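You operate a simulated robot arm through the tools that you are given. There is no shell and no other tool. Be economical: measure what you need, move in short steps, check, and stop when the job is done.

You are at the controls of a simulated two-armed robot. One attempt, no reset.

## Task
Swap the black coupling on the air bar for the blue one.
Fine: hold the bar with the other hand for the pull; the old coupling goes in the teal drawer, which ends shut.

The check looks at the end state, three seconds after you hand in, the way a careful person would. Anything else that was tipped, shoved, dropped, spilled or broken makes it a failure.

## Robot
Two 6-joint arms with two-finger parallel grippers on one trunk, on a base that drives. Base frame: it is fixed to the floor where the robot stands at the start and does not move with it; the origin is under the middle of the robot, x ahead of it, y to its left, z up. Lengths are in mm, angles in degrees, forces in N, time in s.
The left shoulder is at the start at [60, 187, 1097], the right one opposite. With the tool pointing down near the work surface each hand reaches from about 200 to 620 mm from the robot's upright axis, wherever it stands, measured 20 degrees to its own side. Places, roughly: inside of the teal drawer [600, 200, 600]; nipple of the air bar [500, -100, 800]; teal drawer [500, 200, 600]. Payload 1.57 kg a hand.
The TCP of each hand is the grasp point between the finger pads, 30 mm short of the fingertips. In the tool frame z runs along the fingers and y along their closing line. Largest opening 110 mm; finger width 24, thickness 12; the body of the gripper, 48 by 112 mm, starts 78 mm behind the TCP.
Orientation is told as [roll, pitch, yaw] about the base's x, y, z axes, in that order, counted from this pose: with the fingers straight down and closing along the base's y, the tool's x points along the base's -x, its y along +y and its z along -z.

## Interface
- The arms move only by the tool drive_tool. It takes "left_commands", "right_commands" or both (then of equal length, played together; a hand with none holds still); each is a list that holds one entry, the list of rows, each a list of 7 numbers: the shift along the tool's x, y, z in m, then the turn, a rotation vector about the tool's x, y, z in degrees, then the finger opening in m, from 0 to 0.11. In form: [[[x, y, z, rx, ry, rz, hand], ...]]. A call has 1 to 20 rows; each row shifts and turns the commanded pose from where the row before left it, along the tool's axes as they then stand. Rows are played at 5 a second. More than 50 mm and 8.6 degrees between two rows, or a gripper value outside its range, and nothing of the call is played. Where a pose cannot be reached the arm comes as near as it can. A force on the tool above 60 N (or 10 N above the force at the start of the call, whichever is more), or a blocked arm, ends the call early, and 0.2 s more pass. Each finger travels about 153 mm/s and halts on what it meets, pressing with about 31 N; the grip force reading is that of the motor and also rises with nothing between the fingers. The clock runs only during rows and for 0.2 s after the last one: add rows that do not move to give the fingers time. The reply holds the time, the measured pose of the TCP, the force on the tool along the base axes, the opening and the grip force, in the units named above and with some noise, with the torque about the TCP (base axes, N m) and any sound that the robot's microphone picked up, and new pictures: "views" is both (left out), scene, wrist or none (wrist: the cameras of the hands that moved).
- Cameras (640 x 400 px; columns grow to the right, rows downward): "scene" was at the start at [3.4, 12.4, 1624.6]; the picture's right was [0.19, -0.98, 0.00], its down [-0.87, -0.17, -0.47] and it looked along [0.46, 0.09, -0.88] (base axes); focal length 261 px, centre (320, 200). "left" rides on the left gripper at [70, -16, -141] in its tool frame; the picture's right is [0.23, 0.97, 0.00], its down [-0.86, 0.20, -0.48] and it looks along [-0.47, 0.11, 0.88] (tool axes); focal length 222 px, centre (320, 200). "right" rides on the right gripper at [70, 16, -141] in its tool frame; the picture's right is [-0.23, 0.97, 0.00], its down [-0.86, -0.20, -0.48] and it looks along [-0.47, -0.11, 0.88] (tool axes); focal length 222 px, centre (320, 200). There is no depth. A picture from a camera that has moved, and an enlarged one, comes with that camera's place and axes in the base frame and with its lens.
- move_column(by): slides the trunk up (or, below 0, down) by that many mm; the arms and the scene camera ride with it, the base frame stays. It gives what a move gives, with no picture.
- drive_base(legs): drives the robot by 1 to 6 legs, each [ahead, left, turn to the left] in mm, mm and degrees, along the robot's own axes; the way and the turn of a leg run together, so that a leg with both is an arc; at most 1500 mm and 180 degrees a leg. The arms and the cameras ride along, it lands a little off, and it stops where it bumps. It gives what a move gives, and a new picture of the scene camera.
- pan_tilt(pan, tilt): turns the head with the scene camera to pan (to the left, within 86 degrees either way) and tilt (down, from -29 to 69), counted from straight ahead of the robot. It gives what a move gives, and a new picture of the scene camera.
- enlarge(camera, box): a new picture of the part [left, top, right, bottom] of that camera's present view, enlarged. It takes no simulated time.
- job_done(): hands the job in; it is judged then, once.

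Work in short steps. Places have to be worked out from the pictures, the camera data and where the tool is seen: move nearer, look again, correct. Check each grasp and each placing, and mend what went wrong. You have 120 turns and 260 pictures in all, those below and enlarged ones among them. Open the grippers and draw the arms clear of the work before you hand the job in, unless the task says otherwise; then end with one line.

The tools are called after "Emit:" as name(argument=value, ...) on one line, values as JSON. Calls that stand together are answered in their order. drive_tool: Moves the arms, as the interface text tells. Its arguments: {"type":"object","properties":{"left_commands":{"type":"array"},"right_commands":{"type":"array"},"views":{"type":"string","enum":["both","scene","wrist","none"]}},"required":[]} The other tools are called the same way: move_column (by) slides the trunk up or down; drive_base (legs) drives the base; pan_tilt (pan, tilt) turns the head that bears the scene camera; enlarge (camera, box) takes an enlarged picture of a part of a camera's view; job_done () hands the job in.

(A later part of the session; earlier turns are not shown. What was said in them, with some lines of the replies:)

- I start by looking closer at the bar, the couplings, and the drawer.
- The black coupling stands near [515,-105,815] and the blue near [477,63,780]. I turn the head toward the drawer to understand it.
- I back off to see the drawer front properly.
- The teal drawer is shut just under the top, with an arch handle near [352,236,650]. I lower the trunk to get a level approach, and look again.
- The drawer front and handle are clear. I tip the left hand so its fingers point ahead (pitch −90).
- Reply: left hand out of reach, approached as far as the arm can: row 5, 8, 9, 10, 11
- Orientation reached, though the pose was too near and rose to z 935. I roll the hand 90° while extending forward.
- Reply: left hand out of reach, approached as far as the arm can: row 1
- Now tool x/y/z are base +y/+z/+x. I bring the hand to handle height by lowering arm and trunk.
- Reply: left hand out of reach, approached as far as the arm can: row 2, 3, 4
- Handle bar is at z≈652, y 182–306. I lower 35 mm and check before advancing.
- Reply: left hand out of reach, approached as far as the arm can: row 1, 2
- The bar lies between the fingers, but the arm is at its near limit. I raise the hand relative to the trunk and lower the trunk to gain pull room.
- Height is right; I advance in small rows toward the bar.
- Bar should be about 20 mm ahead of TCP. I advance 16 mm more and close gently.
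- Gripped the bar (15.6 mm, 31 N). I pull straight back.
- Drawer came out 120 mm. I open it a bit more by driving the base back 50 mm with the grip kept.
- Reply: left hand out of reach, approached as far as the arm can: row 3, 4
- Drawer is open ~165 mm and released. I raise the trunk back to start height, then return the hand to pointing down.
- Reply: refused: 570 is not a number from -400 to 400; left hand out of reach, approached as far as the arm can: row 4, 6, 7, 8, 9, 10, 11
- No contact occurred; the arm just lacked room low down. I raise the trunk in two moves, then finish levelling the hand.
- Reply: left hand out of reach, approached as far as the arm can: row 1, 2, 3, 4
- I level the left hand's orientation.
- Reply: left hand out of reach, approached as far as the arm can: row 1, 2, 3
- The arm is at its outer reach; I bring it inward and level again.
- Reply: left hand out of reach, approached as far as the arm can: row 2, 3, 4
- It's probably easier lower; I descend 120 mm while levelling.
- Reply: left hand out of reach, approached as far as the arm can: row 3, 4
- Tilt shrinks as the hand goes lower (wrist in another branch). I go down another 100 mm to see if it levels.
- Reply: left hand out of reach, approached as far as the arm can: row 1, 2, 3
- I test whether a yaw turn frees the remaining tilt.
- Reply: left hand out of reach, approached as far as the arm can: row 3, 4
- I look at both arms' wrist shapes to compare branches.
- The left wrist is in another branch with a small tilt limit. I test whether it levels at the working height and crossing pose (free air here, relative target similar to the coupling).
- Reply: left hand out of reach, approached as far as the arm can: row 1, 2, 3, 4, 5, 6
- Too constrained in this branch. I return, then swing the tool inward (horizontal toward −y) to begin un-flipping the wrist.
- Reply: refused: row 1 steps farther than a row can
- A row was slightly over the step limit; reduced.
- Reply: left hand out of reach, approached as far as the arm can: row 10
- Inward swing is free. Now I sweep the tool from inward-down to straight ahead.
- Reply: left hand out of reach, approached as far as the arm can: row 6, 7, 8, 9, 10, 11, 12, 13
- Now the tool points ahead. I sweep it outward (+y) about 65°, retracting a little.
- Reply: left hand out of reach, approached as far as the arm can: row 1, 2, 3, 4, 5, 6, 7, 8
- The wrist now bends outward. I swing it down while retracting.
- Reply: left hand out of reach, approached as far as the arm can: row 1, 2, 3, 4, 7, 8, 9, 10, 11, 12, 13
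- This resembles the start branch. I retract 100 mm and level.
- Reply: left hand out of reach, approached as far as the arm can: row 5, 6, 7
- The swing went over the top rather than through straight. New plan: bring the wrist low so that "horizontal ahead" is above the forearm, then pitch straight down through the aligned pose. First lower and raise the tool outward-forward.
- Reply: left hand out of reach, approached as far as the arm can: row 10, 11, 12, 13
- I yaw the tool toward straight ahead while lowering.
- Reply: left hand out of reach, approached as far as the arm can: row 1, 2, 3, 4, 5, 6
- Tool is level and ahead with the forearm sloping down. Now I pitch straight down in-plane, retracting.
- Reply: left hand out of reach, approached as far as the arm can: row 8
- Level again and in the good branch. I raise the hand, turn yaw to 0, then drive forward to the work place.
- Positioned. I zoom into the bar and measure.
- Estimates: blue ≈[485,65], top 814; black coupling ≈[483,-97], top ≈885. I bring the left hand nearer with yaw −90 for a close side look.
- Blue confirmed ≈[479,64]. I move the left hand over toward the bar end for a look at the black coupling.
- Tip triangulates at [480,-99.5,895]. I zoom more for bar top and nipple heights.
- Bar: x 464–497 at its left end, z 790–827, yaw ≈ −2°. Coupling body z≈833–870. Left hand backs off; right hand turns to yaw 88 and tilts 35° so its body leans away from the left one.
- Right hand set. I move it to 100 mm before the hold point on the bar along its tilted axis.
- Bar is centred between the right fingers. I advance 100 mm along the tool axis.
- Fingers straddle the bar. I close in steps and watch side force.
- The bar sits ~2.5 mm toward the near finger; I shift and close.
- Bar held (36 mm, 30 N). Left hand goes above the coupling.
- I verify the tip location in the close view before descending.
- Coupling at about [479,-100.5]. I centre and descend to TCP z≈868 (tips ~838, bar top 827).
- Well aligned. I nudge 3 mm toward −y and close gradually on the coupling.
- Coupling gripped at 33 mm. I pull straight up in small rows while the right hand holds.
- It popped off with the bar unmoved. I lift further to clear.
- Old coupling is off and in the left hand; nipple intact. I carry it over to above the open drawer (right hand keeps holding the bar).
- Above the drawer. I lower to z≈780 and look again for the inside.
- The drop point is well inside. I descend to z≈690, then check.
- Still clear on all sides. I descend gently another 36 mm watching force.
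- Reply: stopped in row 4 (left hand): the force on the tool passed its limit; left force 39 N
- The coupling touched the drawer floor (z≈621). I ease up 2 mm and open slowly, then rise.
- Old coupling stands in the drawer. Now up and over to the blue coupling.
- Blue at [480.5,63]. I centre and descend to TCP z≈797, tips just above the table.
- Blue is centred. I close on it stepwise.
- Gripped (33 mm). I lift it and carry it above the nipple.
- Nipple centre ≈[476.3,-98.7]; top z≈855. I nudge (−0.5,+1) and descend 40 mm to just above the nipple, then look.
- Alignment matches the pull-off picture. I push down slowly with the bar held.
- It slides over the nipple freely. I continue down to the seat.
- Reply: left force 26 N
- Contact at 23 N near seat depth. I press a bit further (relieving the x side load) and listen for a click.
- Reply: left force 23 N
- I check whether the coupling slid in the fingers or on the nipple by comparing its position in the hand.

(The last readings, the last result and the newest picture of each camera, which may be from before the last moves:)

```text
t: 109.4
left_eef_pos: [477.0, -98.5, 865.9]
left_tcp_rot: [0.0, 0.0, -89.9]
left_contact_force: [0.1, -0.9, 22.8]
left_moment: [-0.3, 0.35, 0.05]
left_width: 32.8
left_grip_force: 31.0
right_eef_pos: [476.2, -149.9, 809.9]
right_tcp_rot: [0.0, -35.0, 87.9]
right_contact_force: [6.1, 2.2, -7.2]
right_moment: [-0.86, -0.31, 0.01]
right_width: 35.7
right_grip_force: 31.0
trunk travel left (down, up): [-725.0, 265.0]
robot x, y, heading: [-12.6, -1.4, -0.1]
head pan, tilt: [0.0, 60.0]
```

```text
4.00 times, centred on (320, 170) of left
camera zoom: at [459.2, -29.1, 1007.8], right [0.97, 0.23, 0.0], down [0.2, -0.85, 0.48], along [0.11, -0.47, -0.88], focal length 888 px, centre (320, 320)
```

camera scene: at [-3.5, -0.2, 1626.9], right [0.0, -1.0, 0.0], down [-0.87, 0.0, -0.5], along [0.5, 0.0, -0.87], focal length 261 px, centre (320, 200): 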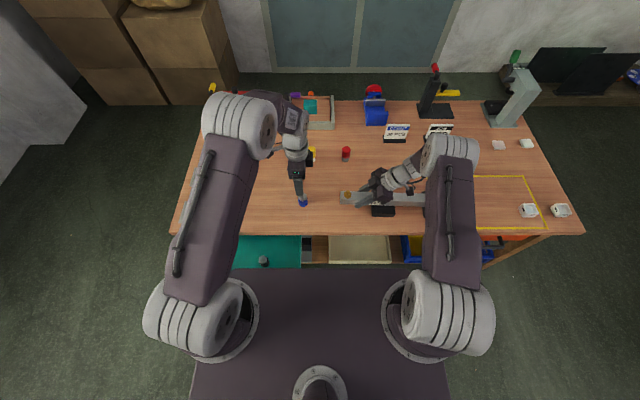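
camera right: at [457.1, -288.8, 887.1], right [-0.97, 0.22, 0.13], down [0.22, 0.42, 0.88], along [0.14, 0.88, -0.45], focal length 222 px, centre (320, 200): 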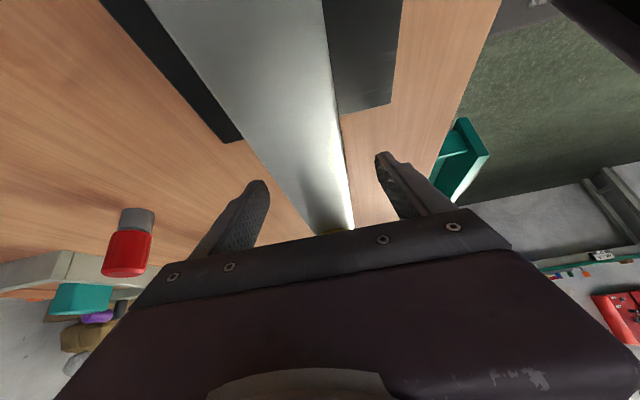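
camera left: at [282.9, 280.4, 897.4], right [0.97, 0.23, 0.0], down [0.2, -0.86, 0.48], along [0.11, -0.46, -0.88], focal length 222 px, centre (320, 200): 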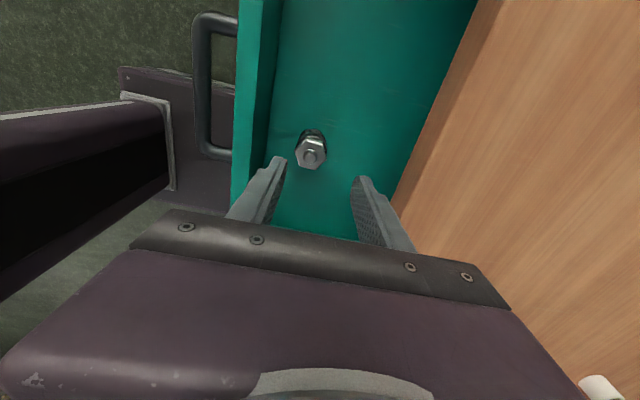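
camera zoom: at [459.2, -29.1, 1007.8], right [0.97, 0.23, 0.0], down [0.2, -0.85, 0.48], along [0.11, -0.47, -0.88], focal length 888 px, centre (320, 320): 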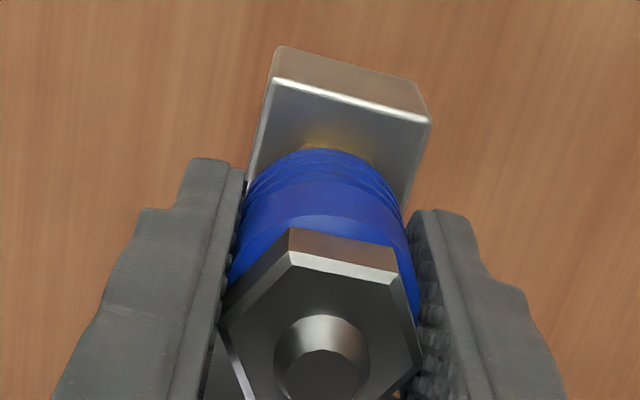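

The blue has bottomed: it slid up in the grip to exactly the old coupling's relation (same TCP, same tip pixel). I release and rise to compare heights.

Emit:
drive_tool(left_commands=[[[0, 0, 0, 0, 0, 0, 0.036], [0, 0, 0, 0, 0, 0, 0.045], [0, 0, 0, 0, 0, 0, 0.07], [0, 0, -0.02, 0, 0, 0, 0.07], [0, 0, -0.04, 0, 0, 0, 0.07], [0, 0, -0.022, 0, 0, 0, 0.07], [0, 0, 0, 0, 0, 0, 0.07]]], views="none")

Emit:
enlarge(camera="left", box=[270, 110, 370, 190])

Emit:
enlarge(camera="scene", box=[330, 145, 430, 220])

```text
t: 111.0
left_eef_pos: [477.6, -98.6, 947.1]
left_tcp_rot: [0.0, 0.1, -89.9]
left_contact_force: [0.6, 0.5, 0.3]
left_moment: [0.01, 0.01, -0.02]
left_width: 70.0
left_grip_force: 0.1
right_eef_pos: [474.9, -148.7, 809.1]
right_tcp_rot: [0.1, -35.1, 87.9]
right_contact_force: [-2.5, 1.9, 1.6]
right_moment: [0.45, -0.1, -0.1]
right_width: 35.9
right_grip_force: 31.1
trunk travel left (down, up): [-725.0, 265.0]
robot x, y, heading: [-8.5, -2.0, -0.1]
head pan, tilt: [0.0, 60.0]
```

```text
5.00 times, centred on (320, 150) of left
camera zoom: at [460.2, -29.7, 1089.1], right [0.97, 0.23, 0.0], down [0.2, -0.86, 0.48], along [0.11, -0.47, -0.88], focal length 1111 px, centre (320, 450)
```

zoom: 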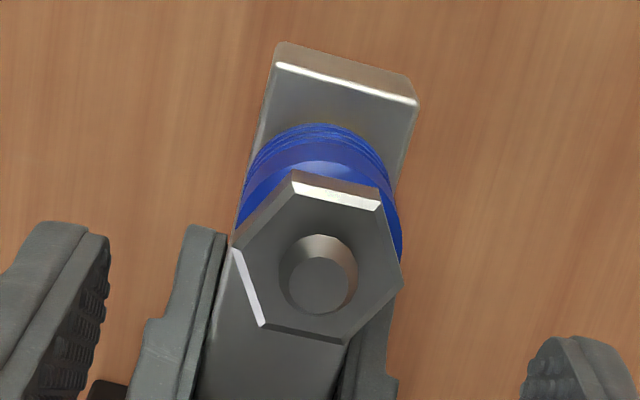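

```text
5.33 times, centred on (380, 182) of scene
camera zoom: at [-3.4, -0.1, 1626.9], right [0.0, -1.0, 0.0], down [-0.87, 0.0, -0.5], along [0.5, 0.0, -0.87], focal length 1391 px, centre (0, 293)
```

zoom: 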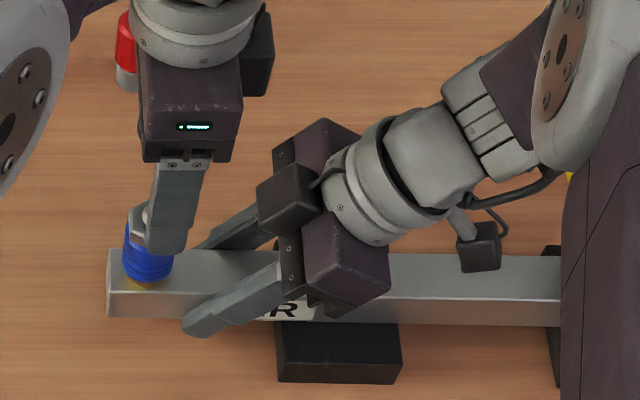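

Heights and offsets match the old coupling exactly: fully seated. Left hand withdraws to the left; then the right hand releases the bar and backs out along its axis.

Emit:
drive_tool(left_commands=[[[0, 0, -0.03, 0, 0, 0, 0.07], [0.03, 0, -0.02, 0, 0, 0, 0.07], [0.04, 0, 0, 0, 0, 0, 0.07], [0.04, 0, 0, 0, 0, 0, 0.07], [0.04, 0, 0, 0, 0, 0, 0.07], [0.04, 0, 0, 0, 0, 0, 0.07]]], views="none")

Emit:
drive_tool(right_commands=[[[0, 0, 0, 0, 0, 0, 0.04], [0, 0, 0, 0, 0, 0, 0.055], [0, 0, 0, 0, 0, 0, 0.08], [0, 0, -0.02, 0, 0, 0, 0.08], [0, 0, -0.04, 0, 0, 0, 0.08], [0, 0, -0.04, 0, 0, 0, 0.08], [0, 0, -0.04, 0, 0, 0, 0.08]]], views="both")

Emit:
enlarge(camera="scene", box=[320, 150, 480, 230])

```text
t: 112.4
left_eef_pos: [475.6, 94.3, 997.2]
left_tcp_rot: [0.0, -0.1, -90.2]
left_contact_force: [0.1, 0.9, 0.2]
left_moment: [-0.01, -0.02, 0.02]
left_width: 70.2
left_grip_force: 0.0
right_eef_pos: [476.1, -149.3, 810.3]
right_tcp_rot: [0.0, -35.0, 88.0]
right_contact_force: [-1.9, -0.7, 2.1]
right_moment: [0.3, -0.22, -0.07]
right_width: 36.0
right_grip_force: 30.9
trunk travel left (down, up): [-725.0, 265.0]
robot x, y, heading: [-8.9, 2.5, -0.2]
head pan, tilt: [0.0, 60.0]
```

```text
t: 114.0
left_eef_pos: [474.2, 93.4, 996.7]
left_tcp_rot: [-0.1, 0.1, -90.0]
left_contact_force: [-0.4, -0.2, 0.1]
left_moment: [0.01, -0.01, 0.0]
left_width: 70.2
left_grip_force: 0.1
right_eef_pos: [473.4, -228.4, 923.5]
right_tcp_rot: [0.2, -35.0, 87.8]
right_contact_force: [0.4, 0.4, -0.3]
right_moment: [0.02, -0.03, -0.02]
right_width: 79.9
right_grip_force: 0.2
trunk travel left (down, up): [-725.0, 265.0]
robot x, y, heading: [-7.8, 1.7, -0.3]
head pan, tilt: [0.0, 60.0]
camera scene: at [-3.5, -0.7, 1626.9], right [0.0, -1.0, 0.0], down [-0.87, 0.0, -0.5], along [0.5, 0.0, -0.87], focal length 261 px, centre (320, 200)
camera right: at [451.8, -368.1, 1001.0], right [-0.97, 0.22, 0.13], down [0.22, 0.42, 0.88], along [0.14, 0.88, -0.45], focal length 222 px, centre (320, 200)
```

scene: 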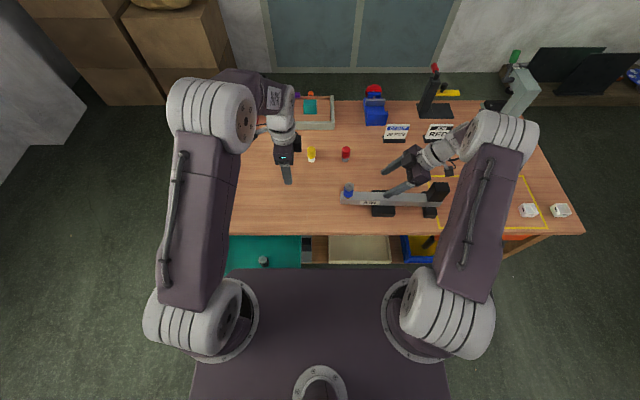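
right: 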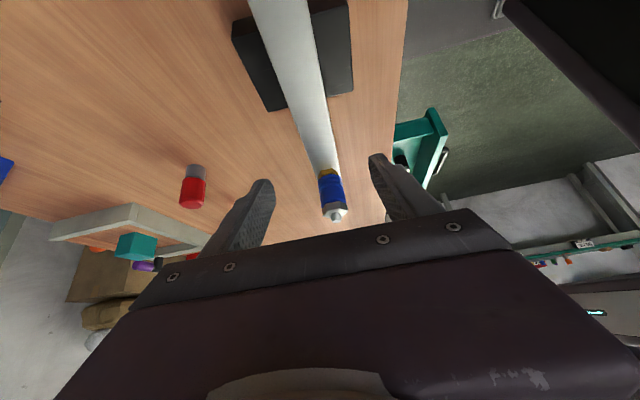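

```text
4.00 times, centred on (400, 190) of scene
camera zoom: at [-3.5, -0.7, 1626.9], right [0.0, -1.0, 0.0], down [-0.87, 0.0, -0.5], along [0.5, 0.0, -0.87], focal length 1043 px, centre (0, 240)
```

zoom: 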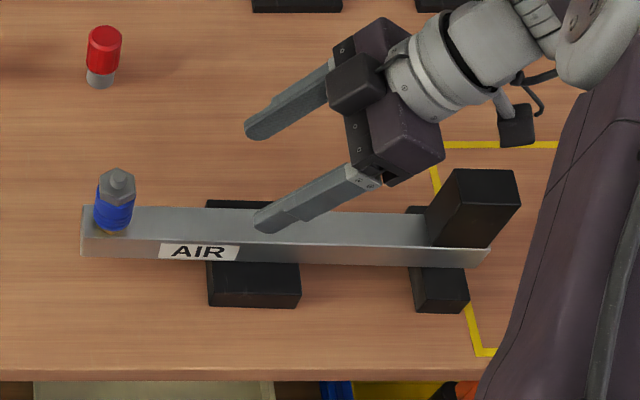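

Bar unmoved, blue on, old one in the drawer. Now right hand rises; left turns to yaw 0 tilted forward 20°, fingers closed, to push the drawer shut by its handle after backing off.

Emit:
drive_tool(left_commands=[[[0.02, 0, 0, 0, 0, -8.2, 0.0], [0.02, 0, 0, 0, 0, -8.2, 0.0], [0.02, 0, 0, 0, 0, -8.2, 0.0], [0, 0, 0, 0, 0, -8.2, 0.0], [0, 0, 0, 0, 0, -8.2, 0.0], [0, 0, 0, 0, 0, -8.2, 0.0], [0, 0, 0, 0, 0, -8.2, 0.0], [0, 0, 0, 0, 0, -8.2, 0.0], [0, 0, 0, 0, 0, -8.2, 0.0], [0, 0, 0, 0, 0, -8.2, 0.0], [0, 0, 0, 0, 0, -8, 0.0], [0, 0, 0, 0, 0, 0, 0.0]]], right_commands=[[[0, 0, -0.04, 0, 0, 0, 0.08], [0, 0, -0.04, 0, 0, 0, 0.08], [0, 0, -0.04, 0, 0, 0, 0.08], [0, 0, 0, 0, 7, 0, 0.08], [0, 0, 0, 0, 7, 0, 0.08], [0, 0, 0, 0, 7, 0, 0.08], [0, 0, 0, 0, 7, 0, 0.08], [0, 0, 0, 0, 7, 0, 0.08], [0, 0, 0, 0, 0, 0, 0.08], [0, 0, 0, 0, 0, 0, 0.08], [0, 0, 0, 0, 0, 0, 0.08], [0, 0, 0, 0, 0, 0, 0.08]]], views="none")

Emit:
drive_base(legs=[[-340, 0, 0]])

```text
t: 116.6
left_eef_pos: [469.2, 150.6, 997.9]
left_tcp_rot: [0.1, 0.0, 0.2]
left_contact_force: [0.1, -0.4, -0.2]
left_moment: [-0.02, 0.01, 0.0]
left_width: 0.2
left_grip_force: 21.4
right_eef_pos: [471.6, -298.2, 1022.5]
right_tcp_rot: [0.1, 0.0, 87.9]
right_contact_force: [-0.4, -0.2, 0.8]
right_moment: [0.02, 0.01, 0.0]
right_width: 79.8
right_grip_force: 0.1
trunk travel left (down, up): [-725.0, 265.0]
robot x, y, heading: [-6.4, 0.4, -0.1]
head pan, tilt: [0.0, 60.0]
```

```text
t: 118.8
left_eef_pos: [134.0, 150.6, 997.6]
left_tcp_rot: [0.1, 0.0, 0.0]
left_contact_force: [-0.3, 0.0, -0.5]
left_moment: [-0.02, -0.04, 0.02]
left_width: 0.1
left_grip_force: 21.5
right_eef_pos: [137.2, -297.2, 1023.0]
right_tcp_rot: [0.1, 0.0, 88.0]
right_contact_force: [-1.2, -0.6, 0.4]
right_moment: [-0.03, -0.01, 0.01]
right_width: 80.2
right_grip_force: 0.2
trunk travel left (down, up): [-725.0, 265.0]
robot x, y, heading: [-341.7, -0.0, -0.5]
head pan, tilt: [0.0, 60.0]
camera scene: at [-335.8, 0.0, 1626.9], right [0.0, -1.0, 0.0], down [-0.87, 0.0, -0.5], along [0.5, 0.0, -0.87], focal length 261 px, centre (320, 200)
```

scene: 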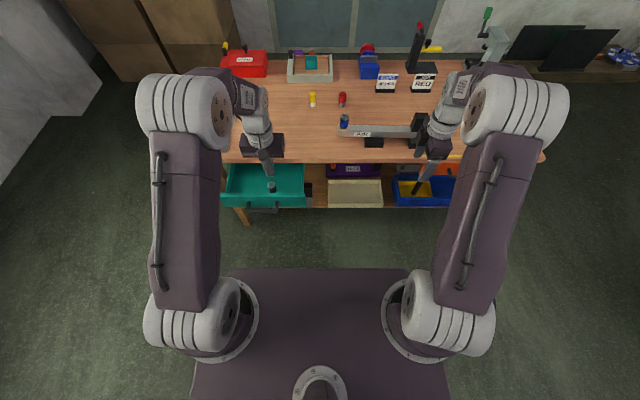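

Handle visible; left hand goes to in front of it and down to z≈705.

Emit:
drive_tool(left_commands=[[[0.012, 0.032, 0.02, 0, 0, 0, 0.0], [0.012, 0.032, 0.02, 0, 0, 0, 0.0], [0.012, 0.032, 0.02, 0, 0, 0, 0.0], [0, 0, 0.04, 0, 0, 0, 0.0], [0, 0, 0.04, 0, 0, 0, 0.0], [0, 0, 0.04, 0, 0, 0, 0.0], [0, 0, 0.04, 0, 0, 0, 0.0], [0, 0, 0.04, 0, 0, 0, 0.0], [0, 0, 0.03, 0, 0, 0, 0.0], [0, 0, 0, 0, -7, 0, 0.0], [0, 0, 0, 0, -7, 0, 0.0], [0, 0, 0, 0, -6, 0, 0.0], [0, 0, 0, 0, 0, 0, 0.0]]], views="both")

Emit:
enlarge(camera="scene", box=[200, 140, 340, 230])

```text
t: 121.6
left_eef_pos: [98.1, 244.9, 705.9]
left_tcp_rot: [-0.1, -20.0, 0.0]
left_contact_force: [1.4, 0.5, -0.6]
left_moment: [-0.04, -0.02, -0.03]
left_width: 0.1
left_grip_force: 21.7
left hand out of reach, approached as far as the arm can: row 10
right_eef_pos: [136.6, -298.1, 1023.3]
right_tcp_rot: [0.1, 0.1, 88.1]
right_contact_force: [0.7, -0.4, 0.4]
right_moment: [-0.02, -0.04, 0.02]
right_width: 80.2
right_grip_force: 0.1
trunk travel left (down, up): [-725.0, 265.0]
robot x, y, heading: [-340.8, -0.8, -0.2]
head pan, tilt: [0.0, 60.0]
camera scene: at [-336.6, -0.1, 1626.9], right [0.0, -1.0, 0.0], down [-0.87, 0.0, -0.5], along [0.5, 0.0, -0.87], focal length 261 px, centre (320, 200)
camera left: at [-16.8, 227.1, 816.3], right [-0.21, 0.97, -0.08], down [0.64, 0.2, 0.74], along [0.74, 0.11, -0.67], focal length 222 px, centre (320, 200)
```

scene: 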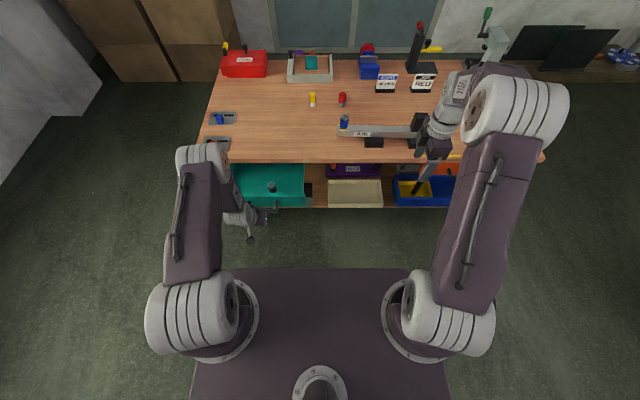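
left: 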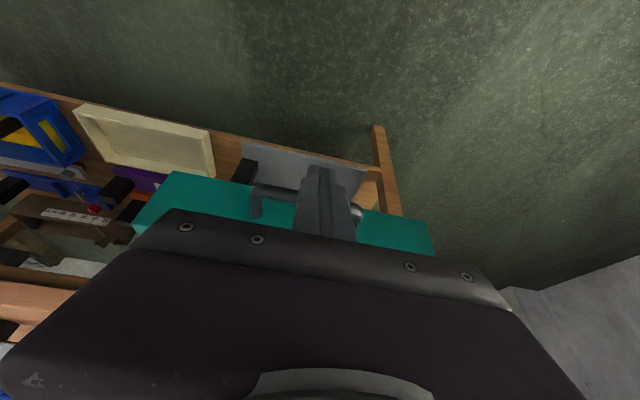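

```text
4.44 times, centred on (270, 185) of scene
camera zoom: at [-336.6, -0.1, 1626.9], right [0.0, -1.0, 0.0], down [-0.87, 0.0, -0.5], along [0.5, 0.0, -0.87], focal length 1159 px, centre (542, 267)
```

zoom: 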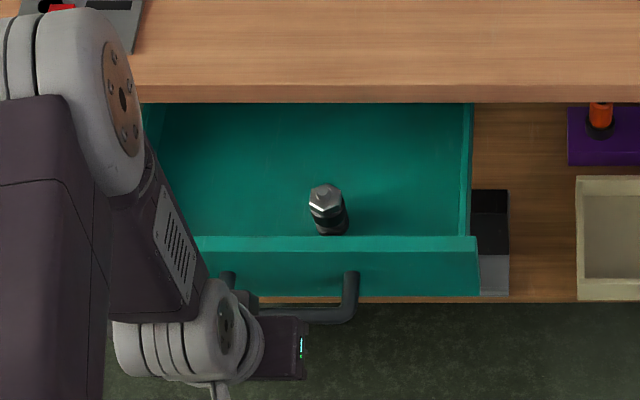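

I lower to handle height and approach it.

Emit:
drive_tool(left_commands=[[[0.008, 0, 0.021, 0, 0, 0, 0.0], [0.008, 0, 0.021, 0, 0, 0, 0.0], [-0.019, 0, 0.007, 0, 0, 0, 0.0], [-0.019, 0, 0.007, 0, 0, 0, 0.0], [0, 0, 0, 0, 0, 0, 0.0]]], views="wrist")

```text
t: 122.8
left_eef_pos: [139.5, 243.5, 661.8]
left_tcp_rot: [0.1, -19.9, 0.0]
left_contact_force: [-0.5, -0.1, 0.6]
left_moment: [0.02, -0.01, -0.02]
left_width: 0.0
left_grip_force: 21.5
right_eef_pos: [137.4, -297.3, 1023.6]
right_tcp_rot: [0.0, 0.0, 88.0]
right_contact_force: [1.3, -0.4, -0.4]
right_moment: [0.01, 0.03, 0.02]
right_width: 80.0
right_grip_force: 0.0
trunk travel left (down, up): [-725.0, 265.0]
robot x, y, heading: [-345.3, 1.5, -0.2]
head pan, tilt: [0.0, 60.0]
camera left: at [24.2, 226.6, 771.8], right [-0.21, 0.97, -0.08], down [0.64, 0.2, 0.74], along [0.74, 0.11, -0.67], focal length 222 px, centre (320, 200)
```

left: 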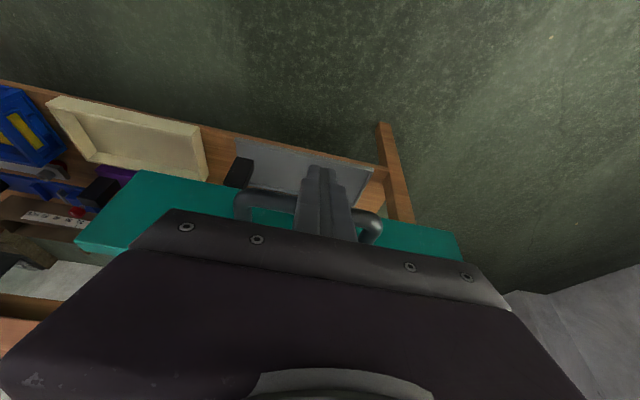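

Fingers are in front of the handle bar. I push ahead steadily.

Emit:
drive_tool(left_commands=[[[-0.0141, 0, 0.0051, 0, 0, 0, 0.0], [-0.0141, 0, 0.0051, 0, 0, 0, 0.0], [-0.0141, 0, 0.0051, 0, 0, 0, 0.0], [-0.0141, 0, 0.0051, 0, 0, 0, 0.0], [-0.0141, 0, 0.0051, 0, 0, 0, 0.0], [-0.0141, 0, 0.0051, 0, 0, 0, 0.0], [-0.0141, 0, 0.0051, 0, 0, 0, 0.0], [-0.0141, 0, 0.0051, 0, 0, 0, 0.0], [-0.0141, 0, 0.0051, 0, 0, 0, 0.0], [-0.0141, 0, 0.0051, 0, 0, 0, 0.0]]], views="both")

Emit:
enlarge(camera="scene", box=[200, 130, 340, 220])

```text
t: 125.0
left_eef_pos: [229.3, 244.5, 680.8]
left_tcp_rot: [-0.4, -20.5, -0.1]
left_contact_force: [0.9, 0.5, -0.9]
left_moment: [0.0, -0.01, -0.01]
left_width: 0.0
left_grip_force: 21.2
left hand out of reach, approached as far as the arm can: row 4, 5, 6, 7, 8, 9, 10
right_eef_pos: [137.4, -297.1, 1023.2]
right_tcp_rot: [0.1, 0.1, 88.0]
right_contact_force: [0.7, 0.3, -0.2]
right_moment: [0.03, 0.02, -0.03]
right_width: 80.2
right_grip_force: 0.1
trunk travel left (down, up): [-725.0, 265.0]
robot x, y, heading: [-344.7, 1.3, 0.0]
head pan, tilt: [0.0, 60.0]
camera scene: at [-336.5, 0.2, 1626.9], right [0.0, -1.0, 0.0], down [-0.87, 0.0, -0.5], along [0.5, 0.0, -0.87], focal length 261 px, centre (320, 200)
camera left: at [113.9, 229.6, 790.3], right [-0.21, 0.97, -0.09], down [0.63, 0.2, 0.75], along [0.74, 0.1, -0.66], focal length 222 px, centre (320, 200)
```

scene: 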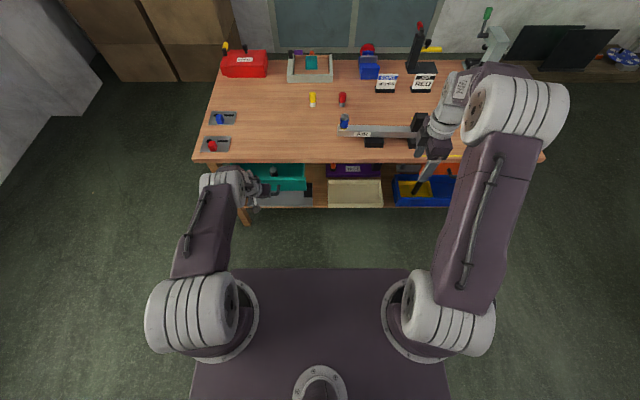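
left: 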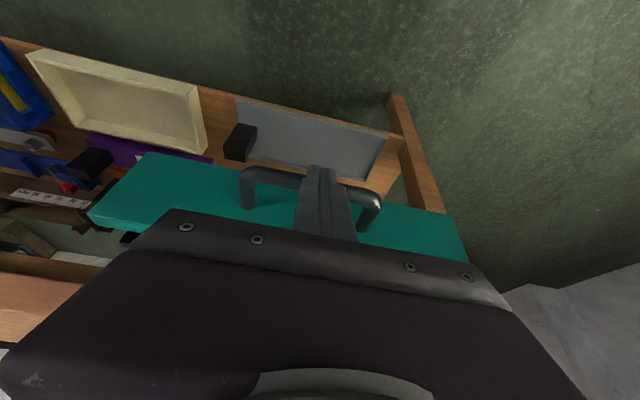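

```text
4.44 times, centred on (270, 175) of scene
camera zoom: at [-336.5, 0.2, 1626.9], right [0.0, -1.0, 0.0], down [-0.87, 0.0, -0.5], along [0.5, 0.0, -0.87], focal length 1159 px, centre (542, 311)
```

zoom: 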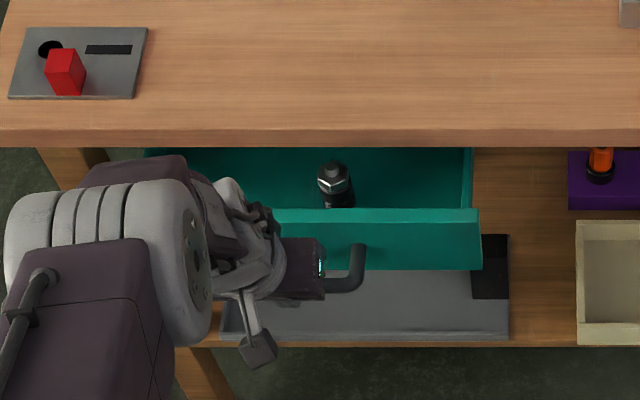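

At full reach; the drawer is half shut. I retract the hand, drive the base closer, and continue with the arm.

Emit:
drive_tool(left_commands=[[[0.03, 0, -0.011, 0, 0, 0, 0.0], [0.03, 0, -0.011, 0, 0, 0, 0.0], [0.03, 0, -0.005, 0, 0, 0, 0.0], [0.034, 0, 0, 0, 0, 0, 0.0], [0, 0, 0, 0, 0, 0, 0.0]]], views="none")

Emit:
drive_base(legs=[[130, 0, 0]])

```text
t: 126.2
left_eef_pos: [110.1, 245.1, 664.4]
left_tcp_rot: [0.2, -19.9, 0.0]
left_contact_force: [0.0, 0.6, -0.2]
left_moment: [0.03, 0.0, 0.0]
left_width: 0.0
left_grip_force: 21.2
left hand out of reach, approached as far as the arm can: row 1, 2, 3
right_eef_pos: [137.6, -298.7, 1022.7]
right_tcp_rot: [0.2, 0.1, 88.1]
right_contact_force: [0.4, 0.5, 0.2]
right_moment: [0.01, 0.05, 0.0]
right_width: 79.9
right_grip_force: 0.1
trunk travel left (down, up): [-725.0, 265.0]
robot x, y, heading: [-343.3, 0.9, 0.0]
head pan, tilt: [0.0, 60.0]
```

```text
t: 127.5
left_eef_pos: [239.8, 244.6, 665.4]
left_tcp_rot: [0.1, -20.0, 0.0]
left_contact_force: [0.5, -0.5, -0.6]
left_moment: [0.01, 0.0, 0.0]
left_width: 0.0
left_grip_force: 21.0
right_eef_pos: [268.0, -296.8, 1024.1]
right_tcp_rot: [-0.1, 0.0, 88.0]
right_contact_force: [0.3, 0.2, -0.1]
right_moment: [-0.03, -0.04, 0.03]
right_width: 79.9
right_grip_force: 0.2
trunk travel left (down, up): [-725.0, 265.0]
robot x, y, heading: [-210.9, -2.7, -0.0]
head pan, tilt: [0.0, 60.0]
camera scene: at [-207.6, -0.1, 1626.9], right [0.0, -1.0, 0.0], down [-0.87, 0.0, -0.5], along [0.5, 0.0, -0.87], focal length 261 px, centre (320, 200)
```

scene: 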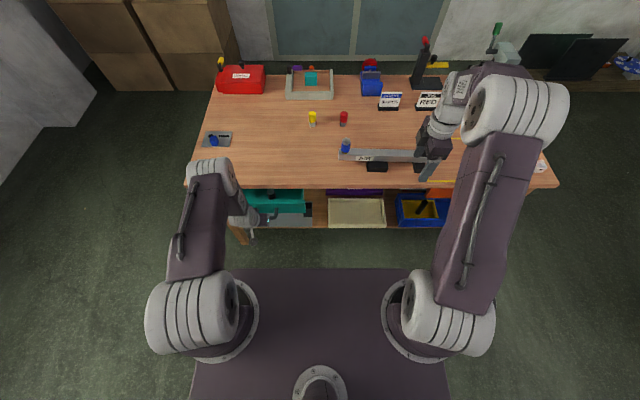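

Now I push on by arm with shorter rows.

Emit:
drive_tool(left_commands=[[[-0.0141, 0, 0.0051, 0, 0, 0, 0.0], [-0.0141, 0, 0.0051, 0, 0, 0, 0.0], [-0.0141, 0, 0.0051, 0, 0, 0, 0.0], [-0.0141, 0, 0.0051, 0, 0, 0, 0.0], [-0.0141, 0, 0.0051, 0, 0, 0, 0.0]]], views="wrist")

Emit:
enlarge(camera="scene", box=[180, 140, 340, 250])

```text
t: 128.7
left_eef_pos: [314.9, 243.3, 666.5]
left_tcp_rot: [0.1, -20.0, 0.0]
left_contact_force: [0.0, -0.1, -0.7]
left_moment: [-0.02, 0.04, -0.01]
left_width: 0.0
left_grip_force: 20.8
right_eef_pos: [269.6, -298.7, 1024.1]
right_tcp_rot: [0.1, 0.1, 87.9]
right_contact_force: [0.4, 1.1, 0.1]
right_moment: [0.0, 0.01, 0.01]
right_width: 80.1
right_grip_force: 0.1
trunk travel left (down, up): [-725.0, 265.0]
robot x, y, heading: [-209.9, -0.7, -0.2]
head pan, tilt: [0.0, 60.0]
camera left: at [200.7, 226.3, 775.2], right [-0.21, 0.97, -0.08], down [0.64, 0.2, 0.74], along [0.74, 0.11, -0.66], focal length 222 px, centre (320, 200)
```

left: 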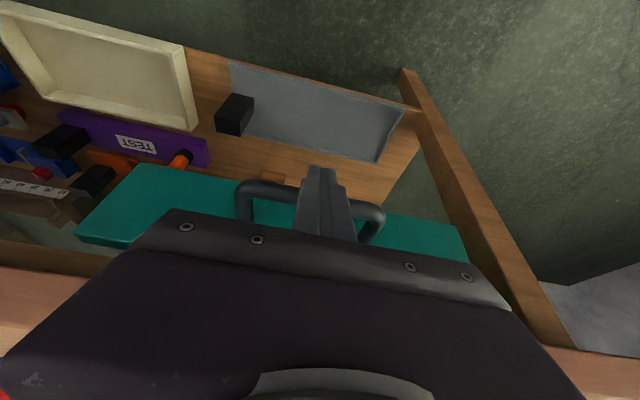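

```text
3.64 times, centred on (260, 195) of scene
camera zoom: at [-205.5, -0.3, 1626.9], right [0.0, -1.0, 0.0], down [-0.87, 0.0, -0.5], along [0.5, 0.0, -0.87], focal length 948 px, centre (538, 218)
```

zoom: 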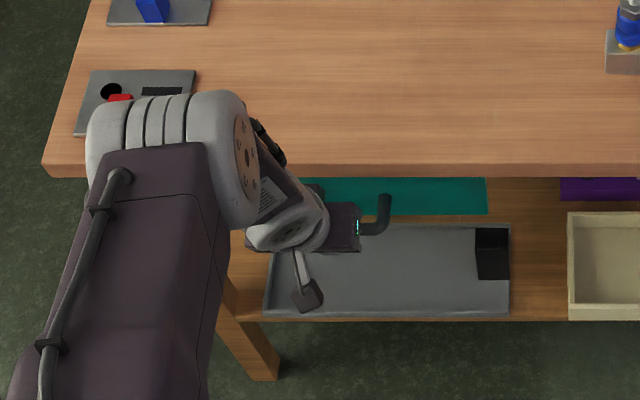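

Nearly shut. I push on in small rows until it resists.

Emit:
drive_tool(left_commands=[[[-0.0047, 0, 0.0017, 0, 0, 0, 0.0], [-0.0047, 0, 0.0017, 0, 0, 0, 0.0], [-0.0047, 0, 0.0017, 0, 0, 0, 0.0], [-0.0047, 0, 0.0017, 0, 0, 0, 0.0], [-0.0028, 0, 0.001, 0, 0, 0, 0.0], [0, 0, 0, 0, 0, 0, 0.0]]], views="wrist")

Emit:
enlarge(camera="scene", box=[180, 140, 340, 250])

```text
t: 130.1
left_eef_pos: [320.4, 242.2, 664.3]
left_tcp_rot: [-0.4, -19.6, 0.1]
left_contact_force: [-39.2, 5.2, -4.3]
left_moment: [-0.27, 0.75, 0.02]
left_width: 0.3
left_grip_force: 21.8
left hand out of reach, approached as far as the arm can: row 1, 3
right_eef_pos: [264.7, -297.3, 1025.4]
right_tcp_rot: [-0.1, 0.0, 88.0]
right_contact_force: [-0.1, 0.0, 0.4]
right_moment: [0.0, 0.02, 0.0]
right_width: 80.2
right_grip_force: 0.1
trunk travel left (down, up): [-725.0, 265.0]
robot x, y, heading: [-212.5, 1.3, -0.1]
head pan, tilt: [0.0, 60.0]
camera left: at [206.5, 226.0, 774.4], right [-0.21, 0.97, -0.08], down [0.65, 0.2, 0.74], along [0.73, 0.1, -0.67], focal length 222 px, centre (320, 200)
```

left: 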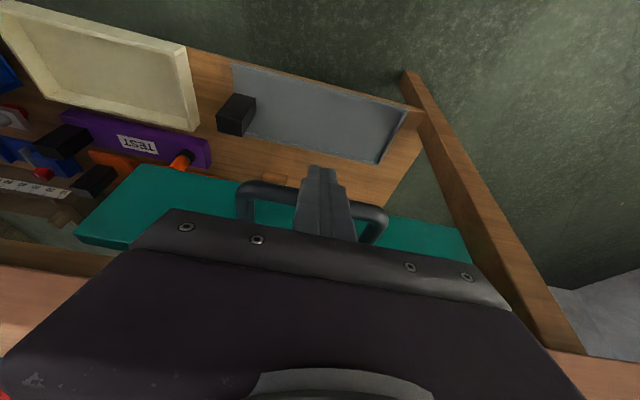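

```text
3.64 times, centred on (260, 195) of scene
camera zoom: at [-212.2, 1.4, 1626.8], right [0.0, -1.0, 0.0], down [-0.86, 0.0, -0.5], along [0.5, 0.0, -0.86], focal length 948 px, centre (538, 218)
```

zoom: 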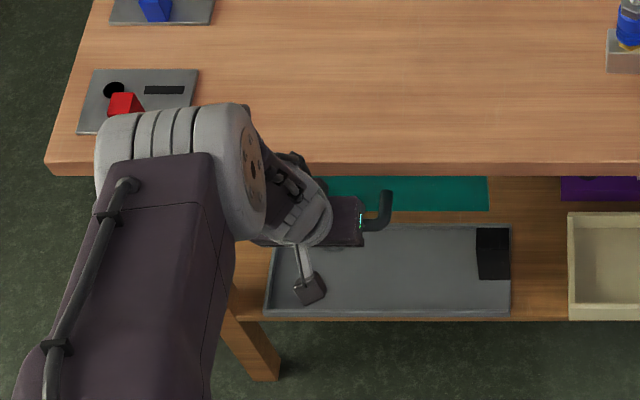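

It stops hard at 39 N with the handle axis ≈346, matching its original shut place (~348). I withdraw the hand and inspect.

Emit:
drive_tool(left_commands=[[[0.03, 0, -0.01, 0, 0, 0, 0.0], [0.04, 0, -0.015, 0, 0, 0, 0.0], [0.04, 0, -0.015, 0, 0, 0, 0.0], [0.03, 0, -0.02, 0, 0, 0, 0.0], [0.0, 0, -0.04, 0, 0, 0, 0.0], [0.0, 0, -0.04, 0, 0, 0, 0.0], [0, 0, 0, 0, 0, 0, 0.0]]], views="none")

Emit:
drive_base(legs=[[-230, 0, 0]])

Emit:
pan_tilt(pan=12, tilt=50)

Emit:
enlarge(camera="scene", box=[200, 120, 440, 270])

```text
t: 131.7
left_eef_pos: [227.3, 229.4, 749.6]
left_tcp_rot: [-0.1, -19.9, 0.0]
left_contact_force: [0.2, 0.5, 0.0]
left_moment: [-0.01, 0.02, 0.0]
left_width: 0.0
left_grip_force: 21.3
left hand out of reach, approached as far as the arm can: row 1, 2, 3
right_eef_pos: [267.8, -297.3, 1023.8]
right_tcp_rot: [0.0, 0.0, 88.0]
right_contact_force: [0.3, -1.0, -0.5]
right_moment: [0.01, 0.03, 0.03]
right_width: 79.8
right_grip_force: 0.0
trunk travel left (down, up): [-725.0, 265.0]
robot x, y, heading: [-214.4, 4.4, -0.0]
head pan, tilt: [0.0, 60.0]
```

```text
t: 133.4
left_eef_pos: [-5.2, 229.9, 748.9]
left_tcp_rot: [0.0, -20.0, 0.1]
left_contact_force: [0.9, -1.1, 0.3]
left_moment: [0.0, -0.01, 0.02]
left_width: 0.0
left_grip_force: 21.6
right_eef_pos: [36.5, -298.3, 1022.9]
right_tcp_rot: [0.1, 0.0, 88.0]
right_contact_force: [-0.3, -0.5, -0.2]
right_moment: [-0.03, 0.0, 0.01]
right_width: 80.0
right_grip_force: 0.1
trunk travel left (down, up): [-725.0, 265.0]
robot x, y, heading: [-445.0, -0.0, -0.1]
head pan, tilt: [0.0, 60.0]
camera scene: at [-437.6, 0.0, 1626.9], right [0.0, -1.0, 0.0], down [-0.87, 0.0, -0.5], along [0.5, 0.0, -0.87], focal length 261 px, centre (320, 200)
```

scene: 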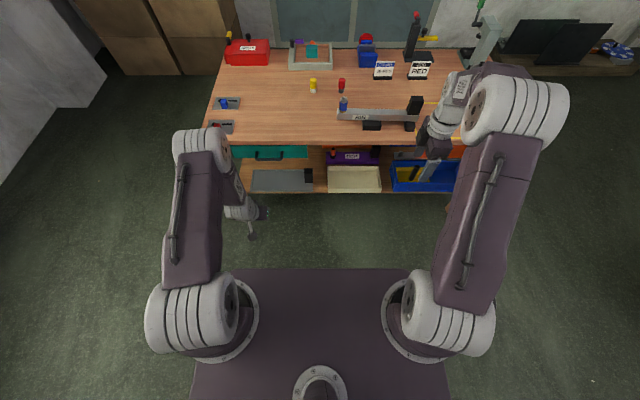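

```text
t: 134.2
left_eef_pos: [-6.1, 229.1, 749.0]
left_tcp_rot: [0.0, -20.0, -0.1]
left_contact_force: [0.8, -0.3, 0.1]
left_moment: [0.03, 0.02, 0.0]
left_width: 0.0
left_grip_force: 21.8
right_eef_pos: [35.9, -298.9, 1024.0]
right_tcp_rot: [0.1, 0.0, 88.0]
right_contact_force: [-0.8, -0.1, 0.6]
right_moment: [0.02, -0.02, -0.01]
right_width: 80.1
right_grip_force: 0.0
trunk travel left (down, up): [-725.0, 265.0]
robot x, y, heading: [-447.7, 2.8, -0.0]
head pan, tilt: [12.0, 50.0]
camera scene: at [-430.5, 16.0, 1639.4], right [0.21, -0.98, 0.0], down [-0.75, -0.16, -0.64], along [0.63, 0.13, -0.77], focal length 261 px, centre (320, 200)
```

scene: 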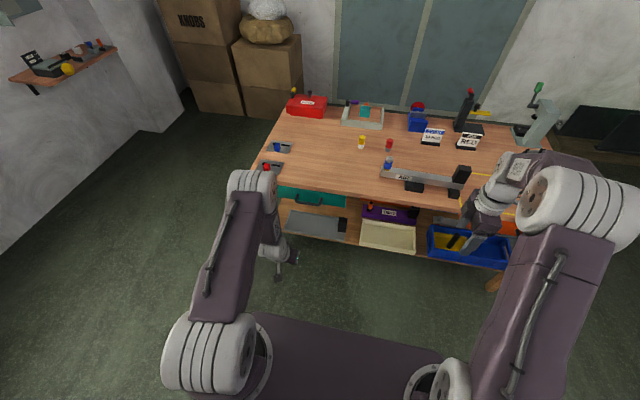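

```text
2.67 times, centred on (320, 195) of scene
camera zoom: at [-430.5, 16.0, 1639.4], right [0.21, -0.98, 0.0], down [-0.75, -0.16, -0.64], along [0.63, 0.13, -0.77], focal length 695 px, centre (320, 213)
```

zoom: 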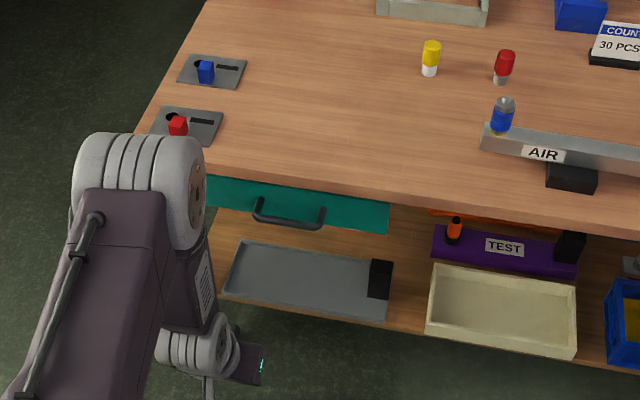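

Drawer looks exactly as at the start (shut), everything else in place. I open the left gripper, lift the arm clear, and take a final close look at the coupling and drawer.

Emit:
drive_tool(left_commands=[[[0, 0, 0, 0, 0, 0, 0.08], [0, 0, -0.04, 0, 0, 0, 0.08], [0, 0, -0.04, 0, 0, 0, 0.08], [0, 0, -0.04, 0, 0, 0, 0.08], [0, 0, 0, 0, 0, 0, 0.08]]], views="none")

Emit:
enlarge(camera="scene", box=[360, 140, 500, 210])

Emit:
enlarge(camera="scene", box=[260, 175, 360, 225])

```text
t: 135.4
left_eef_pos: [-47.0, 229.7, 863.0]
left_tcp_rot: [0.0, -19.9, 0.1]
left_contact_force: [-0.3, -0.4, 0.1]
left_moment: [-0.01, -0.01, 0.0]
left_width: 80.1
left_grip_force: 0.1
right_eef_pos: [36.2, -296.9, 1023.3]
right_tcp_rot: [0.1, 0.0, 88.0]
right_contact_force: [-0.2, -1.0, 0.0]
right_moment: [0.02, 0.03, -0.03]
right_width: 79.8
right_grip_force: 0.0
trunk travel left (down, up): [-725.0, 265.0]
robot x, y, heading: [-446.5, -0.5, 0.0]
head pan, tilt: [12.0, 50.0]
```

```text
4.57 times, centred on (430, 175) of scene
camera zoom: at [-429.1, 16.3, 1639.4], right [0.21, -0.98, 0.0], down [-0.75, -0.16, -0.64], along [0.63, 0.13, -0.77], focal length 1192 px, centre (-183, 314)
```

zoom: 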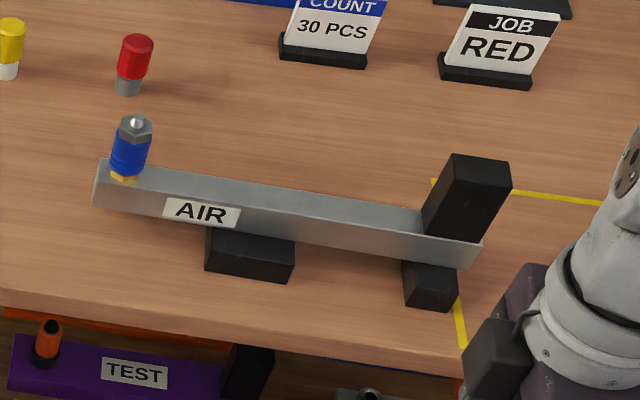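

```text
6.40 times, centred on (310, 200) of scene
camera zoom: at [-429.1, 16.3, 1639.4], right [0.21, -0.98, 0.0], down [-0.75, -0.16, -0.64], along [0.63, 0.13, -0.77], focal length 1669 px, centre (384, 200)
```

zoom: 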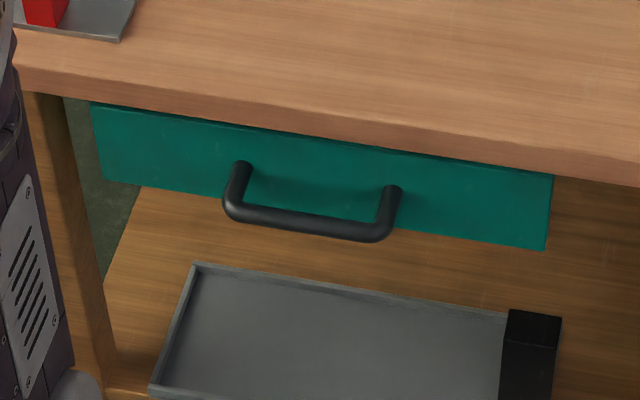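

The blue coupling is seated on the bar, the old one is in the shut drawer, and both hands are open and clear, so I hand in.

Emit:
job_done()

```text
The job is handed in.
```

The blue coupling is on the air bar, seated at the same height the black one was. I held the bar with the right hand for both the pull and the push. The black coupling is in the teal drawer, which is shut, and I saw nothing else moved.
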